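You operate a simulated robot arm through the tools that you are given. There is no shell and no other tool.

Carry out the task below with a simulated two-armed robot. There is one attempt and no reset: what you move stays moved.

JOB
Squeeze-test the orange tub on the steel table and sort it.
Fine: hold the lever till HOLD clears; 30 kPa or more goes in the green tray, less in the red one; leave the slide out.

Only the result counts: the job must be done as asked and must still hold three seconds after the hand-in. Knocking over, shifting, dropping, spilling or breaking anything else fails it.

ROBOT AND FRAMES
Two 7-joint arms with fingered hands on one trunk that stands fixed in place. Base frame: the origin is at the foot of the trunk, x ahead of it, y to its left, z up; the work surface is at about z = 0.76. Units: m, degrees, N and s.
The left shoulder is at [0.102, 0.125, 0.997], the right one opposite. With the tool pointing down near the work surface each hand reaches from about 0.48 to 0.84 m from the base axis, measured 20 degrees to its own side. Payload 3.6 kg a hand.
Tool frame (each hand has its own): the origin (TCP) lies between the finger pads and is the grasp point; the fingertips stand 0.03 m ahead of it; z points along the fingers, y is the line along which they close. Largest opening 0.104 m; the body of the gripper starts 0.035 m behind the TCP. The gripper is a hand of 4 fingers: y runs from the thumb to the fingers, the wrist lies at [-0.015, -0.104, -0.178] in the tool frame, and closing takes about 1.5 s.
Orientation is that of the tool frame in the base frame, as a unit quaternion [x, y, z, w]. With the fingers straight down and the wrist toward the robot, the tool's x, y and z point along [0, 1, 0], [1, 0, 0] and [0, 0, -1] of the base frame.

CONTROLS
- The arms move only by the tool servo_tool. It takes "left_series", "right_series" or both (then of equal length, played together; a hand with none holds still); each is a list of rows, each a list of 2 entries, a list of its own where there are three numbers: the shift along the tool's x, y, z in m, then the turn, a rotation vector about the tool's x, y, z in degrees. In form: [[[x, y, z], [rx, ry, rz]], ...]. A call has 1 to 20 rows; each row is the pose to reach, as a shift and turn from the pose commanded when the call began, along the tool's axes at that moment. "left_jaw" and "right_jaw" are, for a hand that has rows, the gripper command, from -1 (fully open) to 1 (shut), values between in proportion, set as the call begins (left out, the last holds). Each row takes 0.2 s and may step no farther than 0.05 m and 8.6 degrees from the row before; otherwise, or with a gripper value out of range, the whole call is refused. A pose out of reach is approached as far as the arm can. The call stops where the force on the tool passes 60 N (or 10 N more than at its start, if that is more) or the arm is blocked; 0.2 s more then pass. The fingers move at their own pace (about 0.072 m/s each) and stop on an object; they squeeze with about 25 N. The grip force told is the motor's: it shows also when the fingers shut on nothing. Time passes only in rows, and 0.2 s behind the last, so rows that repeat a pose let the fingers close. The reply holds the time, the measured pose of the TCP, the force on the tool along the base axes, the opening and the grip force, in the units named above and with some noise, with the torque about the TCP (base axes, N m) and any sound that the robot's microphone picked up.
- Cameras (640 x 400 px; columns grow to the right, rows downward): "scene" is now at [0.2168, 0.0486, 1.1633]; the picture's right is [0.50, -0.86, 0.00], its down [-0.21, -0.12, -0.97] and it looks along [0.84, 0.49, -0.24] (base axes); focal length 214 px, centre (320, 200). "left" rides on the left gripper at [-0.061, -0.092, -0.13] in its tool frame; the picture's right is [-0.81, -0.27, 0.52], its down [0.53, -0.71, 0.46] and it looks along [0.24, 0.64, 0.72] (tool axes); focal length 275 px, centre (320, 200). "right" rides on the right gripper at [0.061, -0.092, -0.13] in its tool frame; the picture's right is [-0.81, 0.28, -0.52], its down [-0.53, -0.71, 0.46] and it looks along [-0.24, 0.65, 0.72] (tool axes); focal length 275 px, centre (320, 200). There is no depth. A picture from a camera that has moved, and an enlarged one, comes with that camera's place and axes in the base frame and with its lens.
- capture(camera): a new picture of that camera. The clock stands still meanwhile.
- move_column(by): slides the trunk up (or, below 0, down) by that many m; the arms and the scene camera ride with it, the base frame stays. It gives what a move gives, with no picture.
- set_fingers(index, middle, ring, thumb_bend, thumb_turn, hand): sets how far each is bent, from 0 (flat) to 1 (curled in); at 0.3 the hand is open as for a grip, at 0.7 the pads meet at the TCP. One left out holds its place. A second passes; each finger stops where it meets its share of the squeeze, and holds until it gets a number again. A gripper value or a shape takes the hand back. It gives what a move gives, with no picture; readings hold the bend of each and the force on the fingers (four entries, about 0 where the hand has none), thumb and palm. thumb_turn goes from beside the hand (0) to across from the fingers (1), as for a grip.
- grasp_type(shape, hand): the hand has 4 fingers and takes this shape, open, in about a second: jaw (thumb against the fingers, like two jaws); tri (thumb and two fingers); tip (a fingertip pinch); poke (one finger out to press); point (the index stretched); flat (the hand flat); cup (the hand cupped); fist (a fist). The gripper value then closes the fingers along that shape, each until it touches; the sizes above hold for jaw. It gives what a move gives, with no picture.
- aim_head(pan, tilt): turns the head with the scene camera to pan (to the left, within 80 degrees either way) and tilt (down, from -29 to 69), counted from straight ahead of the robot. It gives what a move gives.
- inspect(camera, box): a new picture of the part [left, top, right, bottom] of that camera's present view, enlarged. The clock stands still meanwhile.
- sign_off(): hands the job in; it is judged then, once.

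Places have to be worked out from the pictures, the camera data and where the tool is seen. Open the grippers and draw the arms clear of the work before you hand the job in, unless the task says otherwise.

The tools are called after "Call:" as a command line: name --argument value ..., lists and objects as JSON in quotes. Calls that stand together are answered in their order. servo_tool: Moves the arms, as the interface text tells. Its arguments: {"type":"object","properties":{"left_series":{"type":"array"},"left_jaw":{"type":"number"},"right_series":{"type":"array"},"right_jaw":{"type":"number"}},"required":[]} The other tools are called the same way: move_column (by) slides the trunk up or down; grasp_type (shape, hand) gives the hand a shape; set_fingers (index, middle, ring, thumb_bend, thumb_turn, hand) moves the fingers one by one; aim_head (pan, tilt) turns the head that bears the scene camera; capture (camera) takes a picture; inspect (camera, box) takes an enlarged picture of a part of a camera's view; sign_off () hands the job in.

At the start:

```text
time_s: 0.0
left_tcp_pos: [0.3681, 0.4465, 1.2754]
left_tcp_rot: [0.708, 0.706, 0.0, 0.0]
left_ft_force: [-0.2, -0.2, 0.5]
left_torque: [-0.02, -0.03, -0.01]
left_grip_width: 0.1036
left_grasp_force: 0.0
left_shape: jaw
left_bend: [0.3, 0.3, 0.3, 0.3, 0.98]
left_finger forces: [0.1, 0.1, 0.0, 0.0, 0.1, 0.1]
right_tcp_pos: [0.5957, 0.0073, 1.1984]
right_tcp_rot: [0.708, 0.706, 0.0, 0.0]
right_ft_force: [-0.3, 0.2, -0.4]
right_torque: [0.02, -0.01, 0.01]
right_grip_width: 0.1038
right_grasp_force: 0.2
right_shape: jaw
right_bend: [0.3, 0.3, 0.3, 0.3, 0.98]
right_finger forces: [0.0, 0.1, 0.1, 0.0, 0.0, 0.0]
trunk travel left (down, up): [-0.225, 0.311]
head pan, tilt: [30.3, 14.1]
```

scene: 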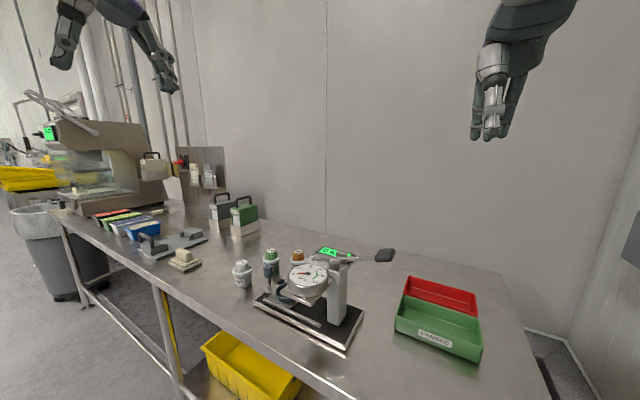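
right: 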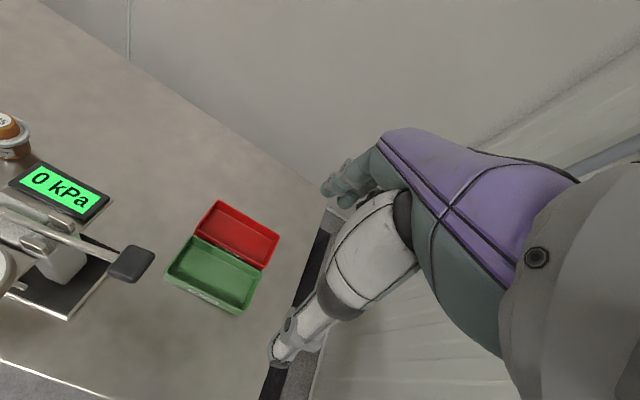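
left: 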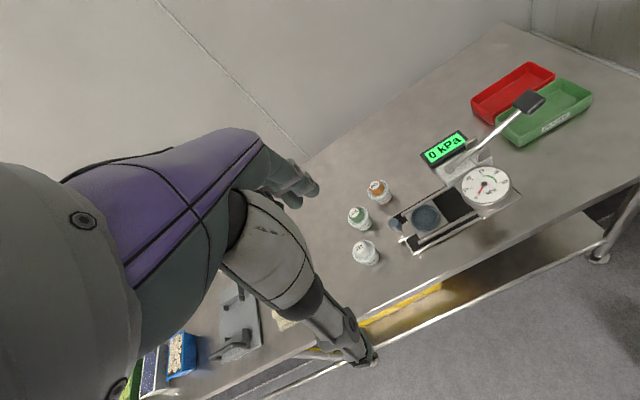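

I see a bench with a squeeze tester (dial, lever, slide), three small tubs (white, green, orange lids), and two trays. I'll look closer first.

Call:
inspect --camera "scene" --box '[220, 230, 420, 355]'

Call:
inspect --camera "left" --box '[330, 100, 570, 250]'

Call:
inspect --camera "right" --box '[0, 90, 320, 290]'

```text
3.20 times, centred on (320, 292) of scene
camera zoom: at [0.2168, 0.0486, 1.1633], right [0.5, -0.86, 0.0], down [-0.21, -0.12, -0.97], along [0.84, 0.49, -0.24], focal length 686 px, centre (320, -96)
```

zoom: 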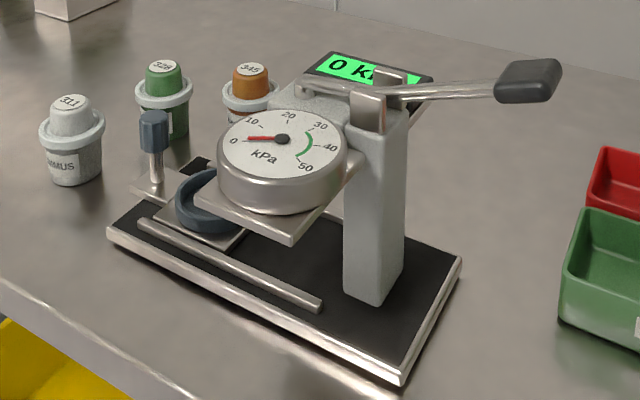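

```text
2.67 times, centred on (450, 175) of left
camera zoom: at [0.2752, 0.3854, 1.4069], right [-0.28, -0.81, -0.52], down [-0.71, 0.53, -0.46], along [0.64, 0.24, -0.72], focal length 734 px, centre (-27, 267)
```

zoom: 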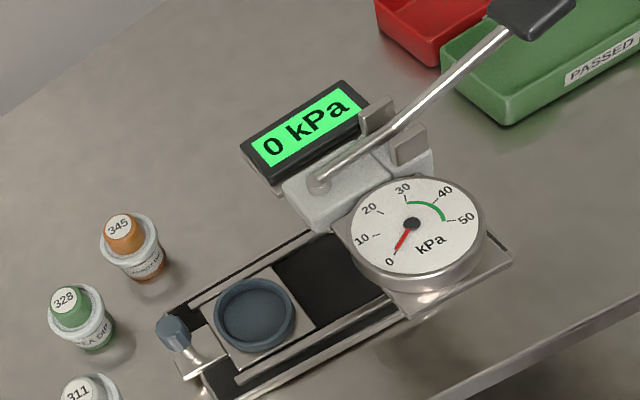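

```text
2.00 times, centred on (160, 190) of right
camera zoom: at [0.5031, 0.0682, 1.3298], right [0.27, -0.81, 0.52], down [-0.71, -0.53, -0.46], along [0.64, -0.24, -0.72], focal length 551 px, centre (640, 220)
```

zoom: 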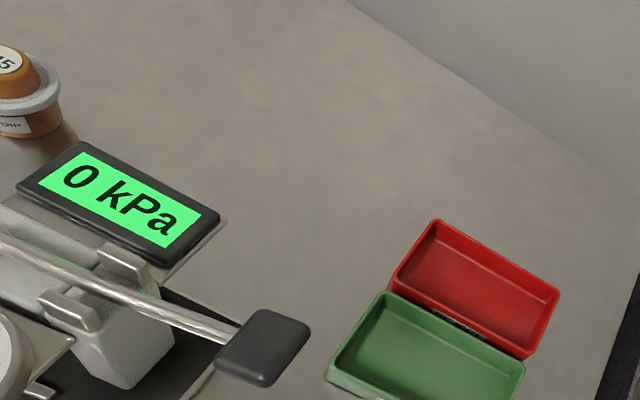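

The orange tub (345) appears to be near (0.725, 0.422), the slide's cup near (0.589, 0.365), and the lever grip near (0.59, 0.126, 0.967). I'll bring the left hand closer, well above everything, for a better look.

Call:
servo_tool --left_series '[[[-0.006, 0.026, 0.032], [0, 0, 0]], [[-0.012, 0.053, 0.064], [0, 0, 0]], [[-0.018, 0.08, 0.096], [0, 0, 0]], [[-0.024, 0.106, 0.128], [0, 0, 0]], [[-0.03, 0.133, 0.16], [0, 0, 0]], [[-0.036, 0.16, 0.192], [0, 0, 0]], [[-0.042, 0.186, 0.224], [0, 0, 0]], [[-0.0465, 0.212, 0.255], [0, 0, 0]], [[-0.0465, 0.212, 0.255], [0, 0, 0]]]'

Call:
capture --camera "left"

Call:
capture --camera "scene"

```text
time_s: 2.0
left_tcp_pos: [0.5808, 0.3992, 1.0213]
left_tcp_rot: [0.707, 0.707, 0.001, 0.0]
left_ft_force: [-0.2, -0.7, 0.1]
left_torque: [0.01, -0.03, 0.01]
left_grip_width: 0.1039
left_grasp_force: 0.1
left_shape: jaw
left_bend: [0.3, 0.3, 0.3, 0.3, 0.98]
left_finger forces: [0.0, 0.1, 0.1, 0.0, 0.0, 0.0]
right_tcp_pos: [0.5951, 0.0059, 1.1987]
right_tcp_rot: [0.708, 0.706, 0.001, 0.0]
right_ft_force: [0.2, -0.3, 0.0]
right_torque: [0.01, 0.01, -0.01]
right_grip_width: 0.1038
right_grasp_force: 0.0
right_shape: jaw
right_bend: [0.3, 0.3, 0.3, 0.3, 0.98]
right_finger forces: [0.0, 0.1, 0.0, 0.1, 0.0, 0.0]
trunk travel left (down, up): [-0.225, 0.311]
head pan, tilt: [30.3, 14.1]
```

```text
taken
camera left: at [0.4887, 0.3388, 1.1528], right [-0.28, -0.81, -0.52], down [-0.71, 0.53, -0.46], along [0.65, 0.24, -0.72], focal length 275 px, centre (320, 200)
```

left: 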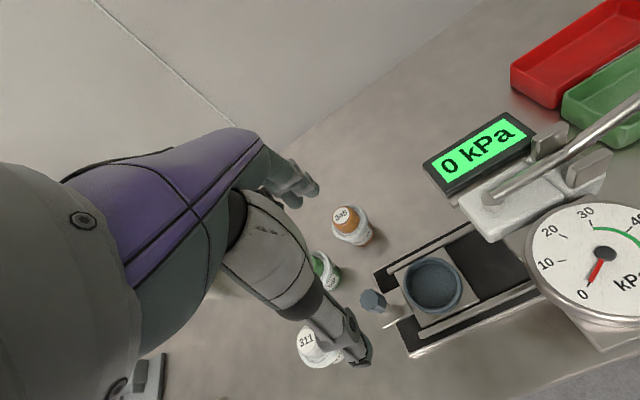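

```text
taken
camera scene: at [0.2165, 0.0485, 1.1634], right [0.5, -0.86, 0.0], down [-0.21, -0.12, -0.97], along [0.84, 0.49, -0.24], focal length 214 px, centre (320, 200)
```

scene: 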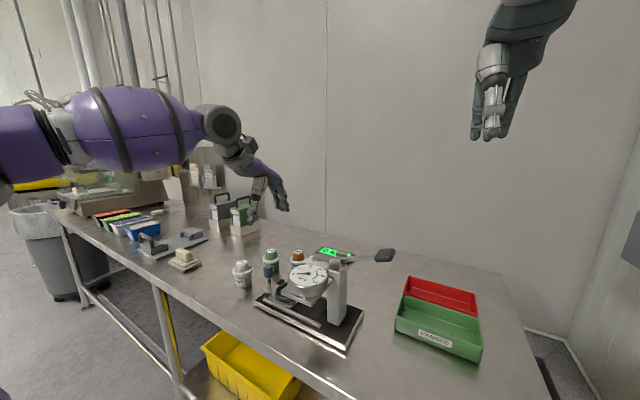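

The view is closer now; I'll zoom into the tub and the slide cup for exact shape.

Call:
inspect --camera "left" --box '[280, 170, 520, 370]'

Call:
inspect --camera "scene" --box '[225, 235, 385, 345]'

```text
2.00 times, centred on (400, 270) of left
camera zoom: at [0.4887, 0.3388, 1.1528], right [-0.28, -0.81, -0.52], down [-0.71, 0.53, -0.46], along [0.65, 0.24, -0.72], focal length 551 px, centre (160, 60)
```

zoom: 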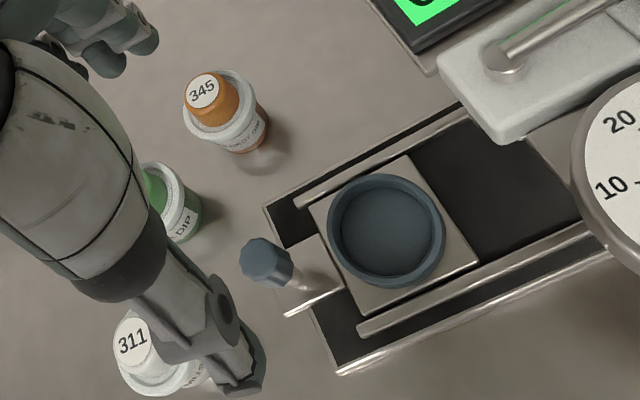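

```text
3.64 times, centred on (305, 290) of scene
camera zoom: at [0.2165, 0.0485, 1.1634], right [0.5, -0.86, 0.0], down [-0.21, -0.12, -0.97], along [0.84, 0.49, -0.24], focal length 780 px, centre (374, -127)
```

zoom: 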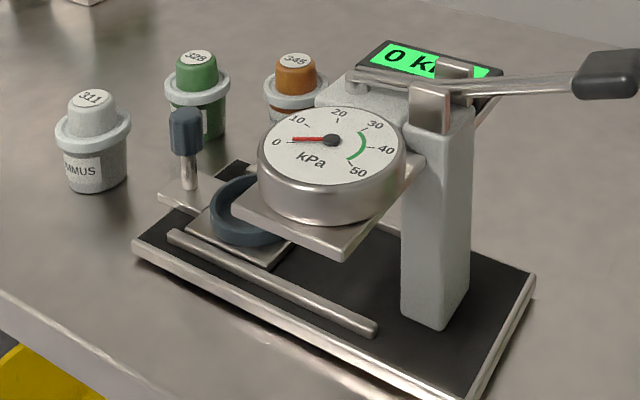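

The tub is about 0.055 wide at the rim and 0.073 tall; the cup is about 0.07 wide inside. I'll move the left hand above the tub at a safe height and check its alignment.

Call:
servo_tool --left_series '[[[0.005, 0.036, 0.022], [0, 0, 0]], [[0.011, 0.071, 0.045], [0, 0, 0]], [[0.016, 0.107, 0.068], [0, 0, 0]], [[0.021, 0.142, 0.09], [0, 0, 0]], [[0.021, 0.142, 0.09], [0, 0, 0]]]'

Call:
capture --camera "left"

Call:
capture --camera "scene"

```text
time_s: 3.2
left_tcp_pos: [0.7219, 0.4199, 0.935]
left_tcp_rot: [0.707, 0.707, 0.0, 0.0]
left_ft_force: [0.0, 0.2, 0.9]
left_torque: [0.02, -0.02, 0.01]
left_grip_width: 0.1039
left_grasp_force: 0.0
left_shape: jaw
left_bend: [0.3, 0.3, 0.3, 0.3, 0.98]
left_finger forces: [0.1, 0.0, 0.0, 0.0, 0.0, 0.0]
right_tcp_pos: [0.5945, 0.0065, 1.1976]
right_tcp_rot: [0.708, 0.706, 0.0, 0.0]
right_ft_force: [-0.6, 0.4, 0.5]
right_torque: [0.0, -0.03, 0.0]
right_grip_width: 0.1038
right_grasp_force: 0.1
right_shape: jaw
right_bend: [0.3, 0.3, 0.3, 0.3, 0.98]
right_finger forces: [0.0, 0.0, 0.0, 0.1, 0.1, 0.1]
trunk travel left (down, up): [-0.225, 0.311]
head pan, tilt: [30.3, 14.1]
```

```text
taken
camera left: at [0.63, 0.3585, 1.0653], right [-0.28, -0.81, -0.52], down [-0.71, 0.53, -0.46], along [0.65, 0.24, -0.72], focal length 275 px, centre (320, 200)
```

left: 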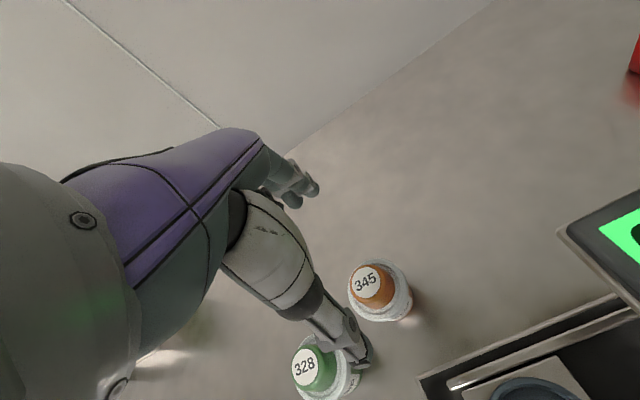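

```text
taken
camera scene: at [0.2163, 0.0485, 1.1634], right [0.5, -0.86, 0.0], down [-0.21, -0.12, -0.97], along [0.84, 0.49, -0.24], focal length 214 px, centre (320, 200)
```

scene: 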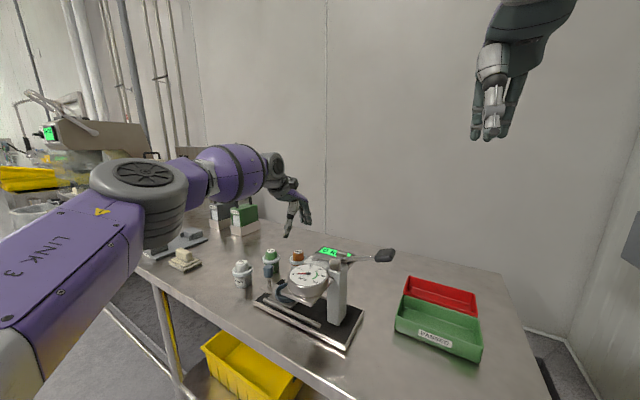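

Triangulating again puts the tub at (0.725, 0.423), so the hand is well centred. I'll lower to just above the tub and check the finger clearance.

Call:
servo_tool --left_series '[[[0.002, 0.003, 0.03], [0, 0, 0]], [[0.002, 0.003, 0.055], [0, 0, 0]], [[0.002, 0.003, 0.055], [0, 0, 0]]]'

Call:
capture --camera "left"

Call:
inspect --camera "scene" --box '[225, 165, 385, 275]'

```text
time_s: 4.0
left_tcp_pos: [0.7225, 0.4252, 0.8752]
left_tcp_rot: [0.708, 0.706, -0.001, 0.0]
left_ft_force: [0.2, -0.2, 0.0]
left_torque: [0.02, 0.01, 0.0]
left_grip_width: 0.1037
left_grasp_force: 0.0
left_shape: jaw
left_bend: [0.3, 0.3, 0.3, 0.3, 0.98]
left_finger forces: [0.0, 0.0, 0.1, 0.0, 0.0, 0.0]
right_tcp_pos: [0.5958, 0.0082, 1.1987]
right_tcp_rot: [0.708, 0.706, 0.0, 0.001]
right_ft_force: [0.4, 0.0, 1.4]
right_torque: [0.0, -0.02, -0.04]
right_grip_width: 0.1036
right_grasp_force: 0.1
right_shape: jaw
right_bend: [0.3, 0.3, 0.3, 0.3, 0.98]
right_finger forces: [0.1, 0.0, 0.1, 0.0, 0.0, 0.0]
trunk travel left (down, up): [-0.225, 0.311]
head pan, tilt: [30.3, 14.1]
```

```text
taken
camera left: at [0.6309, 0.3624, 1.0076], right [-0.28, -0.81, -0.52], down [-0.71, 0.53, -0.46], along [0.65, 0.24, -0.72], focal length 275 px, centre (320, 200)
```

left: 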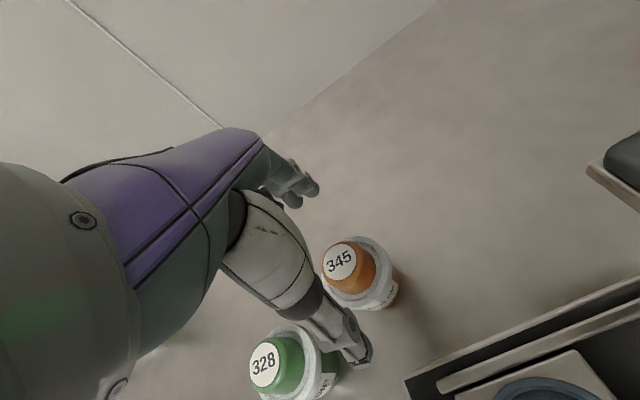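

```text
3.64 times, centred on (305, 220) of scene
camera zoom: at [0.2167, 0.0485, 1.1633], right [0.5, -0.86, 0.0], down [-0.21, -0.12, -0.97], along [0.84, 0.49, -0.24], focal length 780 px, centre (374, 127)
```

zoom: 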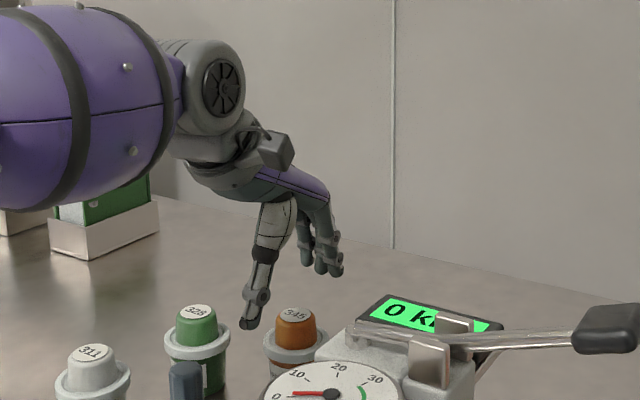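

The fingers straddle the tub with about 3 cm to the green one. I'll lower to z ≈ 0.813, at the rim and upper body.

Call:
servo_tool --left_series '[[[0.0, 0.0, 0.02], [0, 0, 0]], [[0.0, 0.0, 0.04], [0, 0, 0]], [[0.0, 0.0, 0.06], [0, 0, 0]], [[0.0, 0.0, 0.062], [0, 0, 0]], [[0.0, 0.0, 0.062], [0, 0, 0]]]'

Call:
capture --camera "left"

Call:
inspect --camera "scene" --box '[225, 185, 385, 295]'

```text
time_s: 5.2
left_tcp_pos: [0.7226, 0.426, 0.8134]
left_tcp_rot: [0.707, 0.707, 0.0, 0.0]
left_ft_force: [0.6, 0.7, -0.2]
left_torque: [0.05, 0.01, -0.01]
left_grip_width: 0.1037
left_grasp_force: 0.1
left_shape: jaw
left_bend: [0.3, 0.3, 0.3, 0.3, 0.98]
left_finger forces: [0.0, 0.1, 0.0, 0.0, 0.0, 0.1]
right_tcp_pos: [0.5962, 0.0077, 1.1995]
right_tcp_rot: [0.708, 0.707, 0.0, -0.001]
right_ft_force: [0.0, 0.3, 0.0]
right_torque: [-0.02, 0.03, 0.01]
right_grip_width: 0.1039
right_grasp_force: 0.1
right_shape: jaw
right_bend: [0.3, 0.3, 0.3, 0.3, 0.98]
right_finger forces: [0.1, 0.0, 0.1, 0.1, 0.0, 0.1]
trunk travel left (down, up): [-0.225, 0.311]
head pan, tilt: [30.3, 14.1]
```

```text
taken
camera left: at [0.6315, 0.3629, 0.9444], right [-0.28, -0.81, -0.52], down [-0.71, 0.53, -0.46], along [0.65, 0.24, -0.72], focal length 275 px, centre (320, 200)
```

left: 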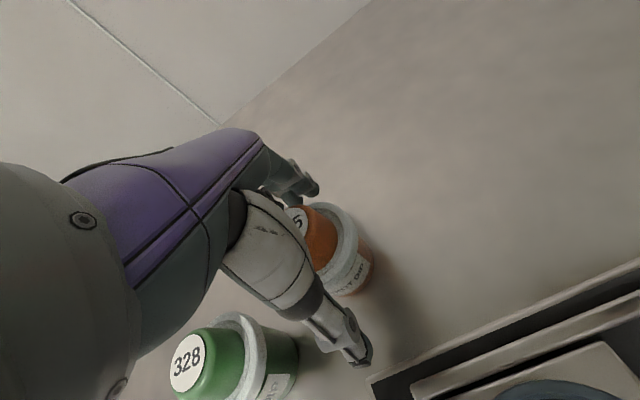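

```text
3.64 times, centred on (305, 240) of scene
camera zoom: at [0.2168, 0.0486, 1.1632], right [0.5, -0.86, 0.0], down [-0.21, -0.12, -0.97], along [0.84, 0.49, -0.24], focal length 780 px, centre (374, 54)
```

zoom: 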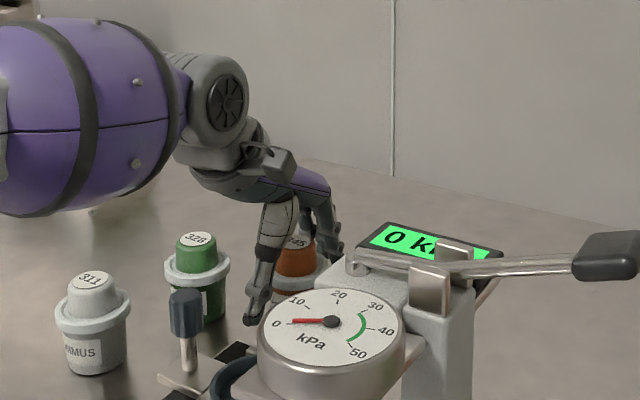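

The tub sits between thumb and fingers. I'll close partway and watch the width and force.

Call:
servo_tool --left_series '[[[0, 0, 0], [0, 0, 0]], [[0, 0, 0], [0, 0, 0]], [[0, 0, 0], [0, 0, 0]], [[0, 0, 0], [0, 0, 0]], [[0, 0, 0], [0, 0, 0]], [[0, 0, 0], [0, 0, 0]], [[0, 0, 0], [0, 0, 0]]]' --left_jaw 0.3

Call:
capture --camera "left"

```text
time_s: 6.8
left_tcp_pos: [0.723, 0.4251, 0.8132]
left_tcp_rot: [0.708, 0.707, 0.0, -0.001]
left_ft_force: [0.2, -0.6, 0.5]
left_torque: [0.01, 0.0, -0.01]
left_grip_width: 0.043
left_grasp_force: 25.0
left_shape: jaw
left_bend: [0.74, 0.5, 0.52, 0.73, 1.0]
left_finger forces: [12.8, 8.4, 0.0, 0.1, 22.3, 0.1]
right_tcp_pos: [0.596, 0.0068, 1.1984]
right_tcp_rot: [0.708, 0.707, 0.0, 0.0]
right_ft_force: [-0.3, 0.2, -0.2]
right_torque: [-0.01, -0.01, -0.02]
right_grip_width: 0.104
right_grasp_force: 0.2
right_shape: jaw
right_bend: [0.3, 0.3, 0.3, 0.3, 0.98]
right_finger forces: [0.0, 0.0, 0.1, 0.0, 0.1, 0.0]
trunk travel left (down, up): [-0.225, 0.311]
head pan, tilt: [30.3, 14.1]
```

```text
taken
camera left: at [0.6315, 0.3628, 0.9444], right [-0.28, -0.81, -0.52], down [-0.71, 0.53, -0.46], along [0.64, 0.24, -0.72], focal length 275 px, centre (320, 200)
```

left: 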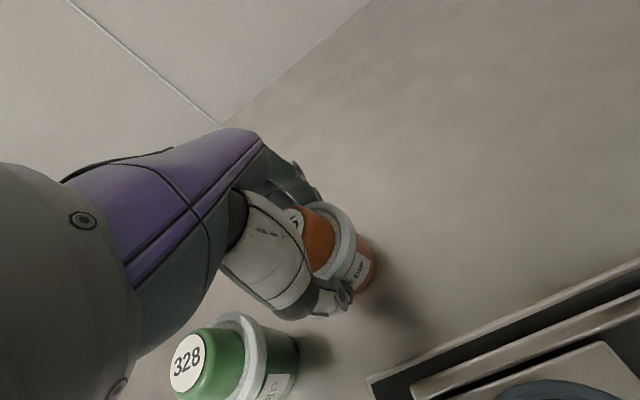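

The tub is gripped under its rim (width 0.043, 25 N). I'll lift straight up and check the hold.

Call:
servo_tool --left_series '[[[0, 0, -0.02], [0, 0, 0]], [[0, 0, -0.05], [0, 0, 0]], [[0, 0, -0.085], [0, 0, 0]], [[0, 0, -0.12], [0, 0, 0]], [[0, 0, -0.12], [0, 0, 0]]]'

Call:
capture --camera "left"

Call:
inspect --camera "scene" --box '[225, 165, 385, 275]'

```text
time_s: 8.0
left_tcp_pos: [0.7269, 0.4221, 0.9328]
left_tcp_rot: [0.708, 0.706, 0.001, 0.0]
left_ft_force: [-0.7, -0.6, -0.7]
left_torque: [-0.02, 0.01, -0.01]
left_grip_width: 0.0429
left_grasp_force: 24.9
left_shape: jaw
left_bend: [0.74, 0.5, 0.52, 0.73, 1.0]
left_finger forces: [12.7, 8.4, 0.0, 0.0, 22.3, 0.0]
right_tcp_pos: [0.5956, 0.0071, 1.1984]
right_tcp_rot: [0.708, 0.706, 0.0, 0.0]
right_ft_force: [0.0, -0.1, 0.1]
right_torque: [0.01, -0.01, 0.03]
right_grip_width: 0.1036
right_grasp_force: 0.1
right_shape: jaw
right_bend: [0.3, 0.3, 0.3, 0.3, 0.98]
right_finger forces: [0.0, 0.0, 0.0, 0.0, 0.0, 0.1]
trunk travel left (down, up): [-0.225, 0.311]
head pan, tilt: [30.3, 14.1]
```

```text
taken
camera left: at [0.6348, 0.3612, 1.0637], right [-0.28, -0.81, -0.52], down [-0.71, 0.53, -0.46], along [0.64, 0.24, -0.72], focal length 275 px, centre (320, 200)
```

left: 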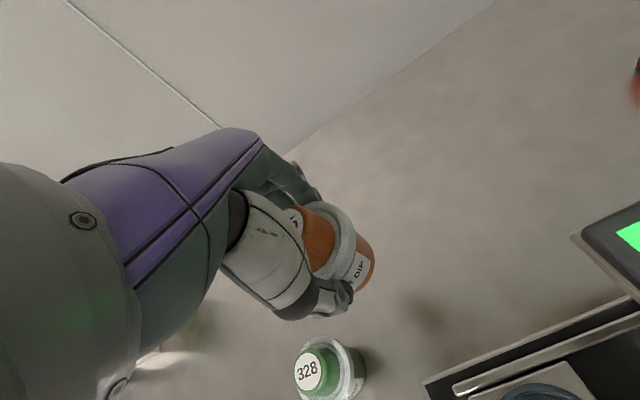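

```text
3.64 times, centred on (305, 220) of scene
camera zoom: at [0.217, 0.0488, 1.1632], right [0.5, -0.86, 0.0], down [-0.21, -0.12, -0.97], along [0.84, 0.49, -0.24], focal length 780 px, centre (374, 127)
```

zoom: 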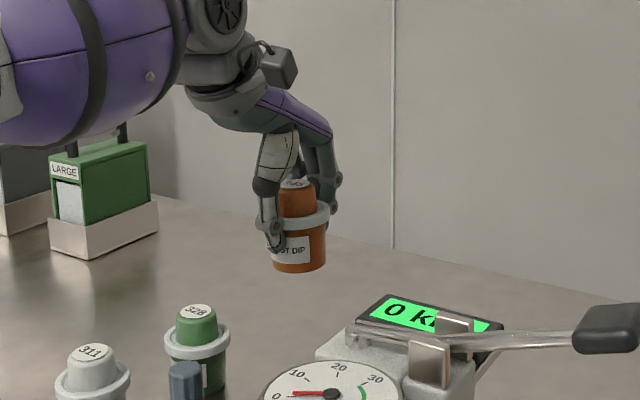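

The tub is held upright, base about 0.053 below the TCP. I'll carry it to above the cup at a safe height and check alignment from pictures.

Call:
servo_tool --left_series '[[[0, 0, -0.035], [0, 0, 0]], [[-0.01, -0.025, -0.067], [0, 0, 0]], [[-0.027, -0.06, -0.067], [0, 0, 0]], [[-0.044, -0.095, -0.067], [0, 0, 0]], [[-0.061, -0.129, -0.067], [0, 0, 0]], [[-0.061, -0.129, -0.067], [0, 0, 0]], [[-0.061, -0.129, -0.067], [0, 0, 0]]]'

Call:
capture --camera "left"

Call:
inspect --camera "scene" --box '[210, 165, 402, 297]'

Call:
capture --camera "right"

```text
time_s: 9.6
left_tcp_pos: [0.5929, 0.3633, 0.9995]
left_tcp_rot: [0.707, 0.707, 0.0, 0.0]
left_ft_force: [-0.2, -0.4, -1.5]
left_torque: [0.0, 0.01, -0.02]
left_grip_width: 0.0431
left_grasp_force: 24.8
left_shape: jaw
left_bend: [0.74, 0.5, 0.52, 0.73, 1.0]
left_finger forces: [12.8, 8.5, 0.0, 0.1, 22.3, 0.0]
right_tcp_pos: [0.5967, 0.0091, 1.1996]
right_tcp_rot: [0.707, 0.707, 0.001, 0.0]
right_ft_force: [0.3, 0.4, 0.7]
right_torque: [-0.02, 0.02, 0.0]
right_grip_width: 0.1038
right_grasp_force: 0.0
right_shape: jaw
right_bend: [0.3, 0.3, 0.3, 0.3, 0.98]
right_finger forces: [0.0, 0.1, 0.0, 0.0, 0.1, 0.1]
trunk travel left (down, up): [-0.225, 0.311]
head pan, tilt: [30.3, 14.1]
```

```text
taken
camera left: at [0.5017, 0.3021, 1.1312], right [-0.28, -0.81, -0.52], down [-0.71, 0.53, -0.46], along [0.64, 0.24, -0.72], focal length 275 px, centre (320, 200)
```

left: 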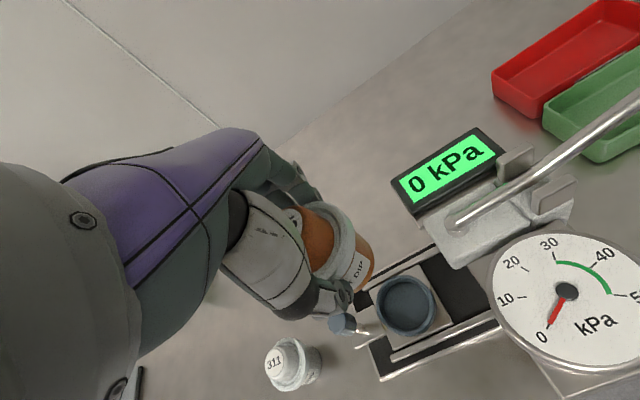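

```text
3.03 times, centred on (306, 231) of scene
camera zoom: at [0.2167, 0.0486, 1.1633], right [0.5, -0.86, 0.0], down [-0.21, -0.12, -0.97], along [0.84, 0.49, -0.24], focal length 650 px, centre (362, 106)
```

zoom: 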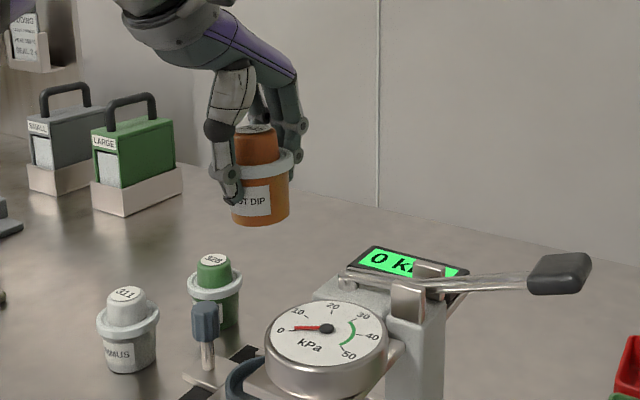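

```text
taken
camera right: at [0.503, 0.0682, 1.3299], right [0.27, -0.81, 0.52], down [-0.71, -0.53, -0.46], along [0.64, -0.24, -0.72], focal length 275 px, centre (320, 200)
```

right: 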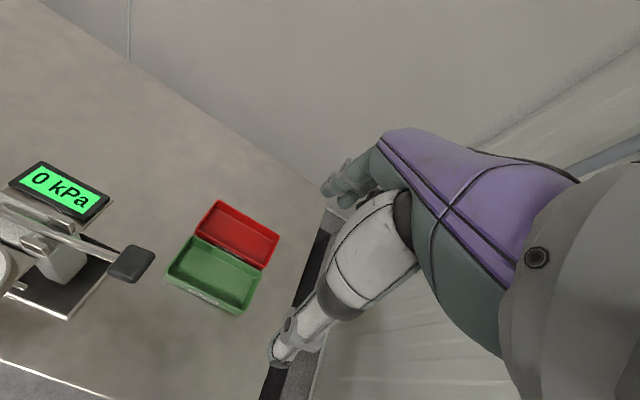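

The cup centre re-measures at about (0.594, 0.362), directly under the tub. I'll descend to just above the ring and look.

Call:
servo_tool --left_series '[[[0, 0, 0.04], [0, 0, 0]], [[0, 0, 0.075], [0, 0, 0]], [[0, 0, 0.105], [0, 0, 0]], [[0, 0, 0.13], [0, 0, 0]], [[0, 0, 0.13], [0, 0, 0]]]'

Call:
capture --camera "left"

Call:
inspect --camera "scene" --box '[210, 205, 402, 337]'

```text
time_s: 10.8
left_tcp_pos: [0.5927, 0.3649, 0.8683]
left_tcp_rot: [0.707, 0.707, 0.0, 0.0]
left_ft_force: [-0.2, 0.6, -1.0]
left_torque: [0.03, -0.02, 0.0]
left_grip_width: 0.0426
left_grasp_force: 24.9
left_shape: jaw
left_bend: [0.74, 0.5, 0.52, 0.73, 1.0]
left_finger forces: [12.8, 8.6, 0.1, 0.0, 22.3, 0.0]
right_tcp_pos: [0.5968, 0.0072, 1.199]
right_tcp_rot: [0.708, 0.707, -0.001, 0.0]
right_ft_force: [-1.0, -0.1, -0.1]
right_torque: [-0.04, 0.05, 0.01]
right_grip_width: 0.1036
right_grasp_force: 0.0
right_shape: jaw
right_bend: [0.3, 0.3, 0.3, 0.3, 0.98]
right_finger forces: [0.0, 0.0, 0.0, 0.0, 0.1, 0.0]
trunk travel left (down, up): [-0.225, 0.311]
head pan, tilt: [30.3, 14.1]
```

```text
taken
camera left: at [0.5015, 0.3026, 1.0006], right [-0.28, -0.81, -0.52], down [-0.71, 0.53, -0.46], along [0.64, 0.24, -0.72], focal length 275 px, centre (320, 200)
```

left: 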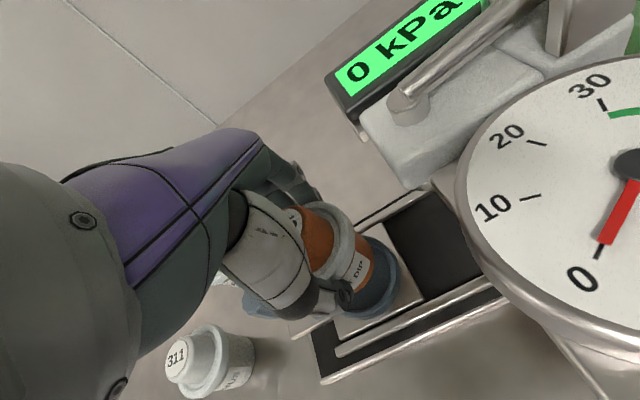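

```text
3.03 times, centred on (306, 271) of scene
camera zoom: at [0.2168, 0.0486, 1.1633], right [0.5, -0.86, 0.0], down [-0.21, -0.12, -0.97], along [0.84, 0.49, -0.24], focal length 650 px, centre (362, -15)
```

zoom: 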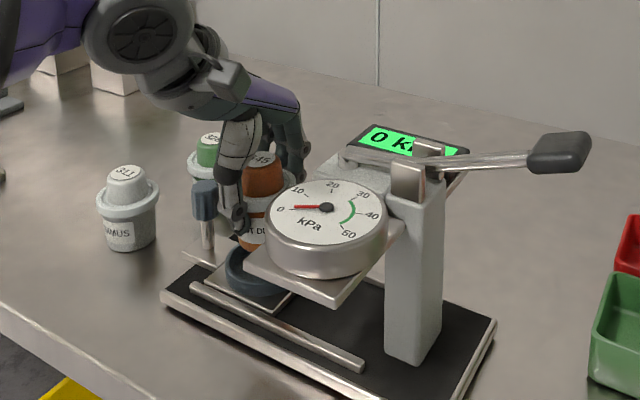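

The tub is just over the ring; I'll zoom in to compare the ring's edge with the tub.

Call:
inspect --camera "left" --box '[260, 180, 452, 380]'

Call:
inspect --camera "scene" --box '[260, 240, 340, 300]'

```text
2.00 times, centred on (356, 280) of left
camera zoom: at [0.5015, 0.3026, 1.0006], right [-0.28, -0.81, -0.52], down [-0.71, 0.53, -0.46], along [0.64, 0.24, -0.72], focal length 551 px, centre (248, 40)
```

zoom: 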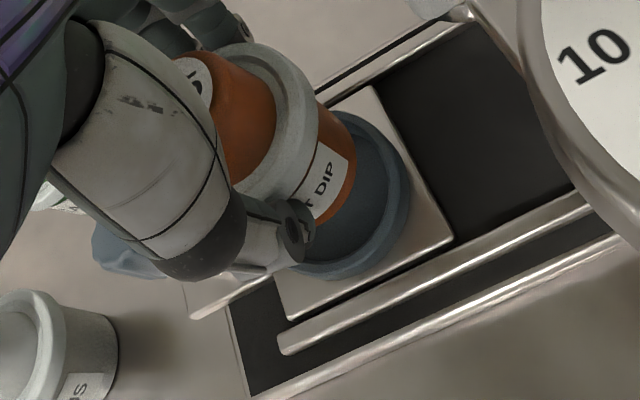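

```text
6.67 times, centred on (300, 270) of scene
camera zoom: at [0.2168, 0.0486, 1.1633], right [0.5, -0.86, 0.0], down [-0.21, -0.12, -0.97], along [0.84, 0.49, -0.24], focal length 1430 px, centre (453, -267)
```

zoom: 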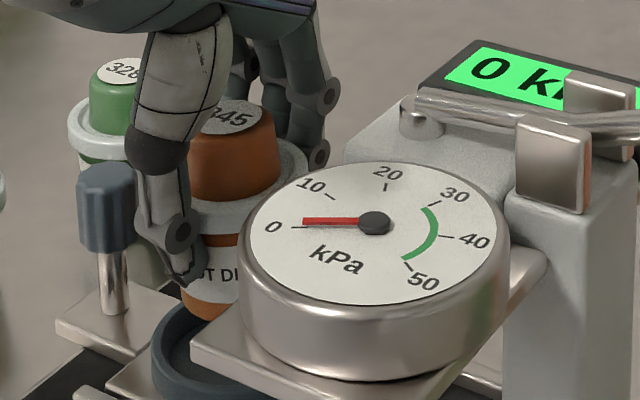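

Ring centre and tub axis agree within about 3 mm. I'll lower slowly and watch the vertical force.

Call:
servo_tool --left_series '[[[0, 0, 0.006], [0, 0, 0]], [[0, 0, 0.012], [0, 0, 0]], [[0, 0, 0.018], [0, 0, 0]], [[0, 0, 0.022], [0, 0, 0]], [[0, 0, 0.022], [0, 0, 0]]]'

Call:
inspect --camera "left" --box '[260, 180, 452, 380]'

Call:
inspect --camera "scene" --box '[260, 240, 340, 300]'

```text
time_s: 12.0
left_tcp_pos: [0.5943, 0.3636, 0.8485]
left_tcp_rot: [0.708, 0.707, 0.0, 0.0]
left_ft_force: [-0.1, 0.3, -1.1]
left_torque: [0.03, 0.0, -0.01]
left_grip_width: 0.0426
left_grasp_force: 25.4
left_shape: jaw
left_bend: [0.74, 0.5, 0.52, 0.73, 1.0]
left_finger forces: [12.7, 8.6, 0.1, 0.0, 22.1, 0.0]
right_tcp_pos: [0.5954, 0.0071, 1.1982]
right_tcp_rot: [0.708, 0.707, 0.0, 0.0]
right_ft_force: [-0.9, 0.2, -0.3]
right_torque: [-0.02, -0.02, 0.0]
right_grip_width: 0.1037
right_grasp_force: 0.0
right_shape: jaw
right_bend: [0.3, 0.3, 0.3, 0.3, 0.98]
right_finger forces: [0.0, 0.1, 0.0, 0.1, 0.0, 0.0]
trunk travel left (down, up): [-0.225, 0.311]
head pan, tilt: [30.3, 14.1]
```

```text
2.00 times, centred on (356, 280) of left
camera zoom: at [0.5014, 0.3014, 0.9794], right [-0.28, -0.81, -0.52], down [-0.71, 0.53, -0.46], along [0.64, 0.24, -0.72], focal length 551 px, centre (248, 40)
```

zoom: 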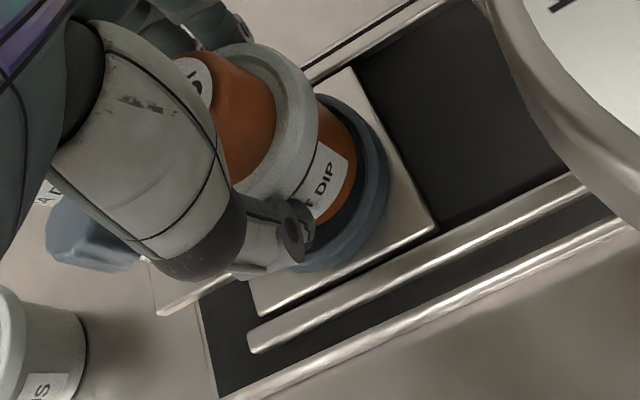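

```text
6.67 times, centred on (300, 270) of scene
camera zoom: at [0.2168, 0.0486, 1.1632], right [0.5, -0.86, 0.0], down [-0.21, -0.12, -0.97], along [0.84, 0.49, -0.24], focal length 1430 px, centre (453, -267)
```

zoom: 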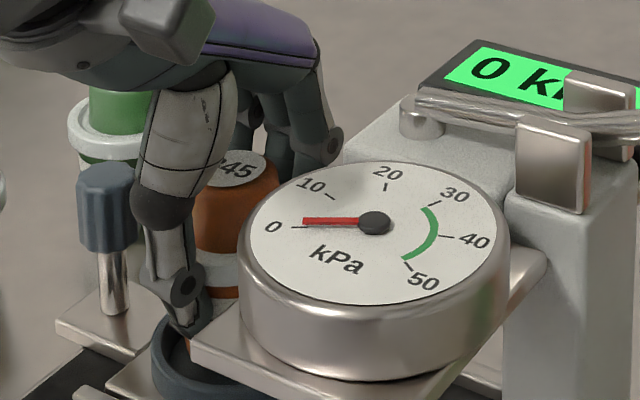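

The ring top is at about z 0.792, so the thumb tip (z≈0.815) still clears it. I'll keep lowering in small steps.

Call:
servo_tool --left_series '[[[0, 0, 0.003], [0, 0, 0]], [[0, 0, 0.006], [0, 0, 0]], [[0, 0, 0.009], [0, 0, 0]], [[0, 0, 0.009], [0, 0, 0]]]'

```text
time_s: 13.0
left_tcp_pos: [0.5929, 0.3634, 0.8408]
left_tcp_rot: [0.708, 0.707, 0.0, 0.0]
left_ft_force: [0.2, 0.1, -0.1]
left_torque: [0.02, -0.01, 0.01]
left_grip_width: 0.0431
left_grasp_force: 25.3
left_shape: jaw
left_bend: [0.74, 0.5, 0.52, 0.73, 1.0]
left_finger forces: [12.8, 8.6, 0.0, 0.0, 22.2, 0.0]
right_tcp_pos: [0.5959, 0.0064, 1.1986]
right_tcp_rot: [0.708, 0.706, 0.0, 0.0]
right_ft_force: [0.8, -0.3, -0.5]
right_torque: [0.02, -0.03, 0.05]
right_grip_width: 0.1038
right_grasp_force: 0.0
right_shape: jaw
right_bend: [0.3, 0.3, 0.3, 0.3, 0.98]
right_finger forces: [0.0, 0.0, 0.0, 0.0, 0.0, 0.0]
trunk travel left (down, up): [-0.225, 0.311]
head pan, tilt: [30.3, 14.1]
```

No contact yet (commanded z 0.839), so I continue down in 2 mm steps.

Call:
servo_tool --left_series '[[[0, 0, 0.002], [0, 0, 0]], [[0, 0, 0.004], [0, 0, 0]], [[0, 0, 0.005], [0, 0, 0]], [[0, 0, 0.005], [0, 0, 0]]]'

```text
time_s: 14.0
left_tcp_pos: [0.5938, 0.3623, 0.834]
left_tcp_rot: [0.708, 0.706, 0.001, 0.002]
left_ft_force: [0.5, -1.7, 6.3]
left_torque: [0.07, 0.04, 0.0]
left_grip_width: 0.0433
left_grasp_force: 25.6
left_shape: jaw
left_bend: [0.74, 0.5, 0.52, 0.73, 1.0]
left_finger forces: [13.8, 9.0, 0.0, 0.0, 22.6, 0.0]
right_tcp_pos: [0.5961, 0.0057, 1.1979]
right_tcp_rot: [0.708, 0.706, 0.0, 0.0]
right_ft_force: [0.0, 0.9, -0.2]
right_torque: [-0.02, 0.01, 0.05]
right_grip_width: 0.1036
right_grasp_force: 0.1
right_shape: jaw
right_bend: [0.3, 0.3, 0.3, 0.3, 0.98]
right_finger forces: [0.1, 0.1, 0.0, 0.0, 0.0, 0.1]
trunk travel left (down, up): [-0.225, 0.311]
head pan, tilt: [30.3, 14.1]
```

A 6 N upward force shows contact at about the expected floor height. I'll check with pictures before releasing.

Call:
inspect --camera "left" --box '[260, 180, 452, 380]'

Call:
inspect --camera "scene" --box '[260, 240, 340, 300]'

```text
2.00 times, centred on (356, 280) of left
camera zoom: at [0.5022, 0.3002, 0.967], right [-0.28, -0.81, -0.52], down [-0.71, 0.53, -0.46], along [0.65, 0.24, -0.72], focal length 551 px, centre (248, 40)
```

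zoom: 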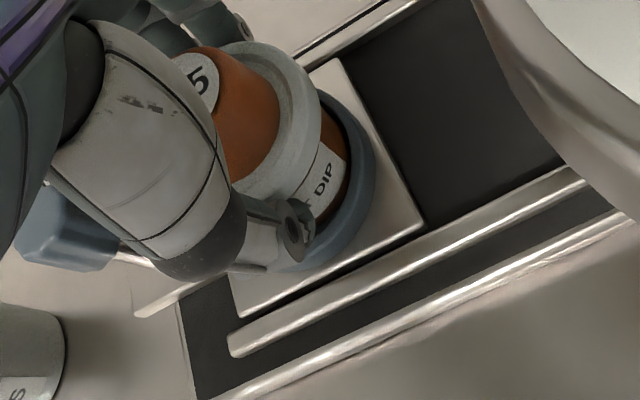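

```text
6.67 times, centred on (300, 270) of scene
camera zoom: at [0.2164, 0.0482, 1.1634], right [0.5, -0.86, 0.0], down [-0.21, -0.12, -0.97], along [0.84, 0.49, -0.24], focal length 1430 px, centre (453, -267)
```

zoom: 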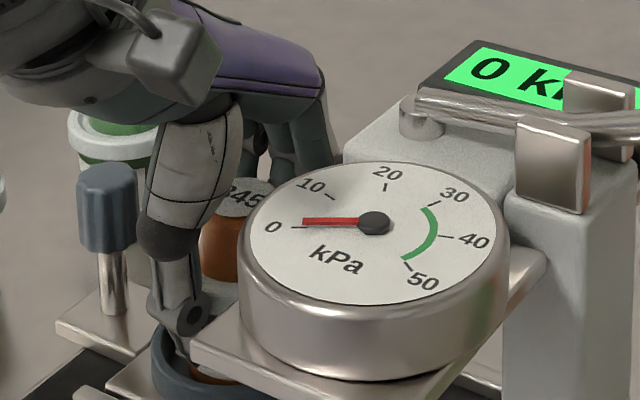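

The tub is standing inside the ring. I'll open the fingers and then check.

Call:
servo_tool --left_series '[[[0, 0, -0.001], [0, 0, 0]], [[0, 0, -0.001], [0, 0, 0]], [[0, 0, -0.001], [0, 0, 0]], [[0, 0, -0.001], [0, 0, 0]], [[0, 0, -0.001], [0, 0, 0]], [[0, 0, -0.001], [0, 0, 0]]]' --left_jaw -1

Call:
inspect --camera "left" --box '[260, 180, 452, 380]'

Call:
inspect --camera "scene" --box '[260, 240, 340, 300]'

```text
time_s: 15.4
left_tcp_pos: [0.5945, 0.3623, 0.8349]
left_tcp_rot: [0.708, 0.706, 0.0, 0.0]
left_ft_force: [0.3, -0.3, 0.1]
left_torque: [0.01, -0.03, 0.01]
left_grip_width: 0.1034
left_grasp_force: 0.0
left_shape: jaw
left_bend: [0.3, 0.3, 0.3, 0.3, 0.98]
left_finger forces: [0.0, 0.1, 0.1, 0.1, 0.0, 0.1]
right_tcp_pos: [0.5964, 0.0078, 1.1983]
right_tcp_rot: [0.708, 0.707, 0.0, 0.0]
right_ft_force: [0.5, -0.6, -0.7]
right_torque: [0.01, -0.03, 0.0]
right_grip_width: 0.1037
right_grasp_force: 0.1
right_shape: jaw
right_bend: [0.3, 0.3, 0.3, 0.3, 0.98]
right_finger forces: [0.1, 0.1, 0.0, 0.1, 0.0, 0.0]
trunk travel left (down, up): [-0.225, 0.311]
head pan, tilt: [30.3, 14.1]
```

```text
2.00 times, centred on (356, 280) of left
camera zoom: at [0.5029, 0.301, 0.9667], right [-0.28, -0.81, -0.52], down [-0.71, 0.53, -0.46], along [0.65, 0.24, -0.72], focal length 551 px, centre (248, 40)
```

zoom: 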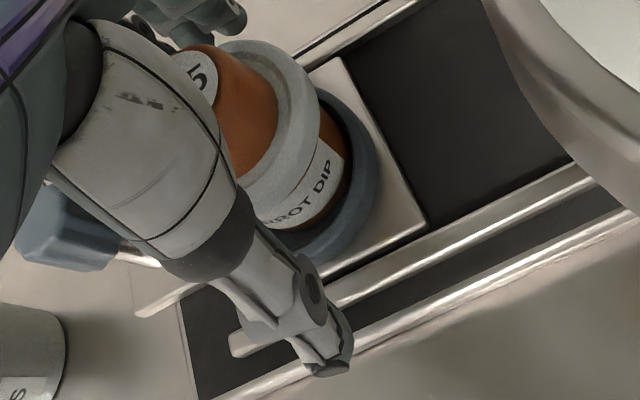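

```text
6.67 times, centred on (300, 270) of scene
camera zoom: at [0.2167, 0.0486, 1.1633], right [0.5, -0.86, 0.0], down [-0.21, -0.12, -0.97], along [0.84, 0.49, -0.24], focal length 1430 px, centre (453, -267)
```

zoom: 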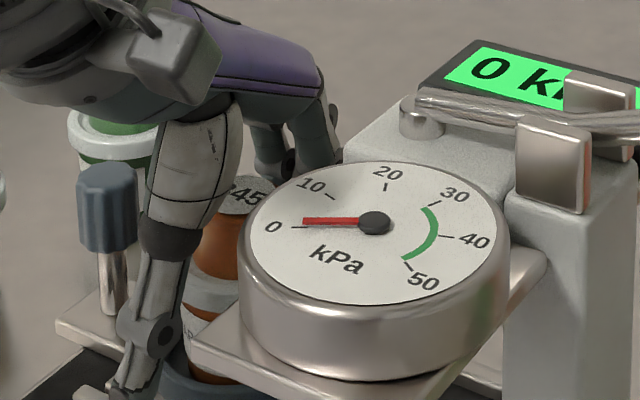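

Released; the tub stands in the cup. I'll raise the left hand straight up, clear of everything, and look.

Call:
servo_tool --left_series '[[[0, 0, -0.02], [0, 0, 0]], [[0, 0, -0.05], [0, 0, 0]], [[0, 0, -0.09], [0, 0, 0]], [[0, 0, -0.13], [0, 0, 0]], [[0.02, -0.01, -0.165], [0, 0, 0]], [[0.06, -0.02, -0.165], [0, 0, 0]], [[0.06, -0.02, -0.165], [0, 0, 0]]]'

Call:
capture --camera "left"

Call:
inspect --camera "scene" --box '[225, 235, 385, 345]'

```text
time_s: 17.0
left_tcp_pos: [0.5754, 0.4226, 1.0011]
left_tcp_rot: [0.708, 0.706, 0.0, 0.0]
left_ft_force: [0.3, -0.1, 1.1]
left_torque: [0.0, 0.0, -0.01]
left_grip_width: 0.1036
left_grasp_force: 0.0
left_shape: jaw
left_bend: [0.3, 0.3, 0.3, 0.3, 0.98]
left_finger forces: [0.1, 0.1, 0.0, 0.1, 0.0, 0.1]
right_tcp_pos: [0.5968, 0.0069, 1.1988]
right_tcp_rot: [0.708, 0.706, 0.0, -0.001]
right_ft_force: [1.5, 0.0, 0.1]
right_torque: [0.04, 0.0, 0.0]
right_grip_width: 0.1037
right_grasp_force: 0.1
right_shape: jaw
right_bend: [0.3, 0.3, 0.3, 0.3, 0.98]
right_finger forces: [0.0, 0.1, 0.0, 0.0, 0.1, 0.0]
trunk travel left (down, up): [-0.225, 0.311]
head pan, tilt: [30.3, 14.1]
```

```text
taken
camera left: at [0.4841, 0.3606, 1.1334], right [-0.28, -0.81, -0.52], down [-0.71, 0.53, -0.46], along [0.65, 0.24, -0.72], focal length 275 px, centre (320, 200)
```

left: 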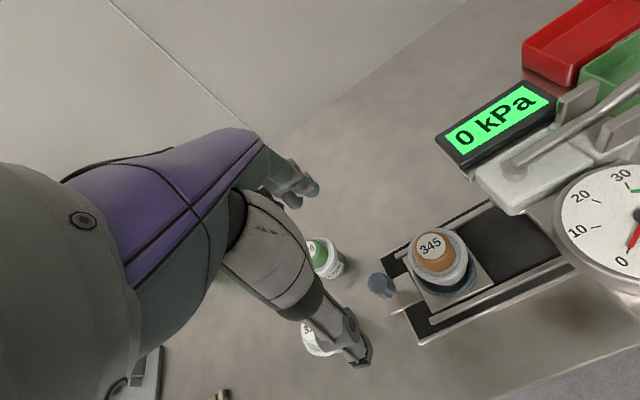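

```text
3.64 times, centred on (305, 290) of scene
camera zoom: at [0.2167, 0.0484, 1.1633], right [0.5, -0.86, 0.0], down [-0.21, -0.12, -0.97], along [0.84, 0.49, -0.24], focal length 780 px, centre (374, -127)
```

zoom: 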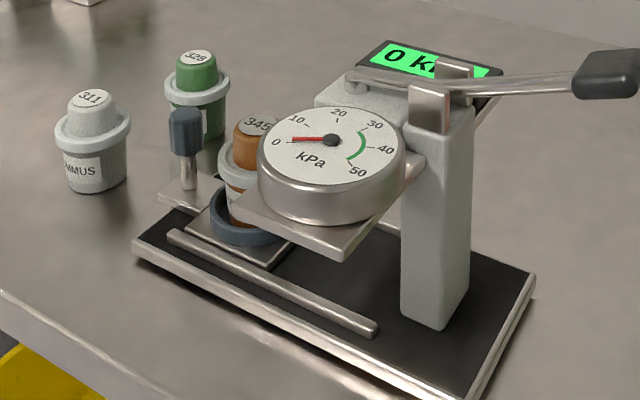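

The tub stands upright in the cup. The slide knob measures about (0.597, 0.433, 0.833) and the slide runs along −y; I'll bring the left hand, half closed, above the knob.

Call:
servo_tool --left_series '[[[0.01, 0.012, 0.02], [0, 0, 0]], [[0.018, 0.021, 0.05], [0, 0, 0]], [[0.018, 0.021, 0.085], [0, 0, 0]], [[0.018, 0.021, 0.105], [0, 0, 0]], [[0.018, 0.021, 0.105], [0, 0, 0]]]' --left_jaw -0.2

Call:
capture --camera "left"

Call:
inspect --camera "scene" --box '[225, 205, 385, 315]'

```text
time_s: 18.2
left_tcp_pos: [0.5982, 0.4414, 0.895]
left_tcp_rot: [0.707, 0.707, 0.0, 0.0]
left_ft_force: [-0.5, -0.2, -0.4]
left_torque: [0.0, -0.02, -0.02]
left_grip_width: 0.0628
left_grasp_force: 0.0
left_shape: jaw
left_bend: [0.29, 0.4, 0.37, 0.64, 1.0]
left_finger forces: [0.1, 0.0, 0.0, 0.0, 0.1, 0.1]
right_tcp_pos: [0.5963, 0.0065, 1.1982]
right_tcp_rot: [0.708, 0.707, -0.001, 0.0]
right_ft_force: [0.2, 0.0, 0.4]
right_torque: [-0.01, 0.01, 0.01]
right_grip_width: 0.1036
right_grasp_force: 0.1
right_shape: jaw
right_bend: [0.3, 0.3, 0.3, 0.3, 0.98]
right_finger forces: [0.0, 0.0, 0.0, 0.1, 0.0, 0.0]
trunk travel left (down, up): [-0.225, 0.311]
head pan, tilt: [30.3, 14.1]
```

```text
taken
camera left: at [0.5056, 0.3805, 1.026], right [-0.28, -0.81, -0.52], down [-0.71, 0.53, -0.46], along [0.64, 0.24, -0.72], focal length 275 px, centre (320, 200)
```

left: 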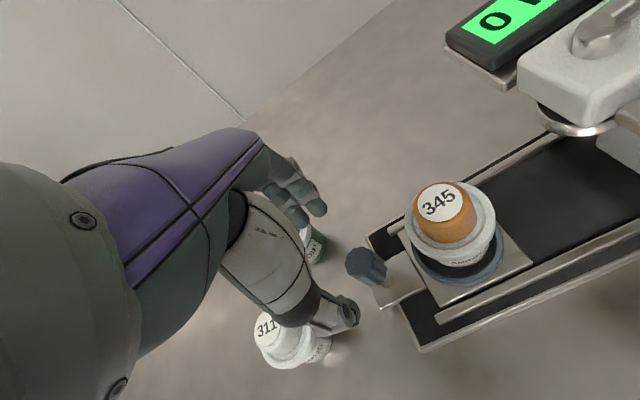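

```text
3.64 times, centred on (305, 260) of scene
camera zoom: at [0.2167, 0.0485, 1.1633], right [0.5, -0.86, 0.0], down [-0.21, -0.12, -0.97], along [0.84, 0.49, -0.24], focal length 780 px, centre (374, -18)
```

zoom: 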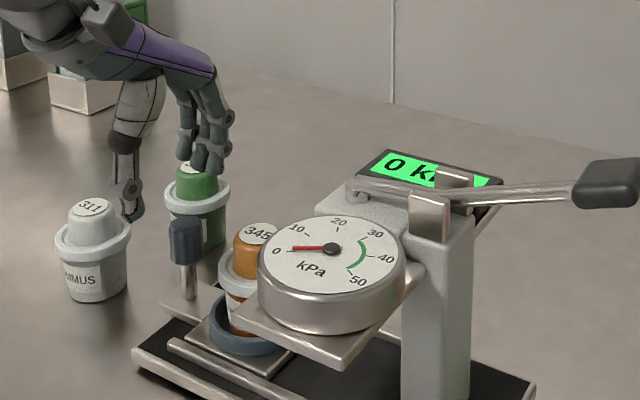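

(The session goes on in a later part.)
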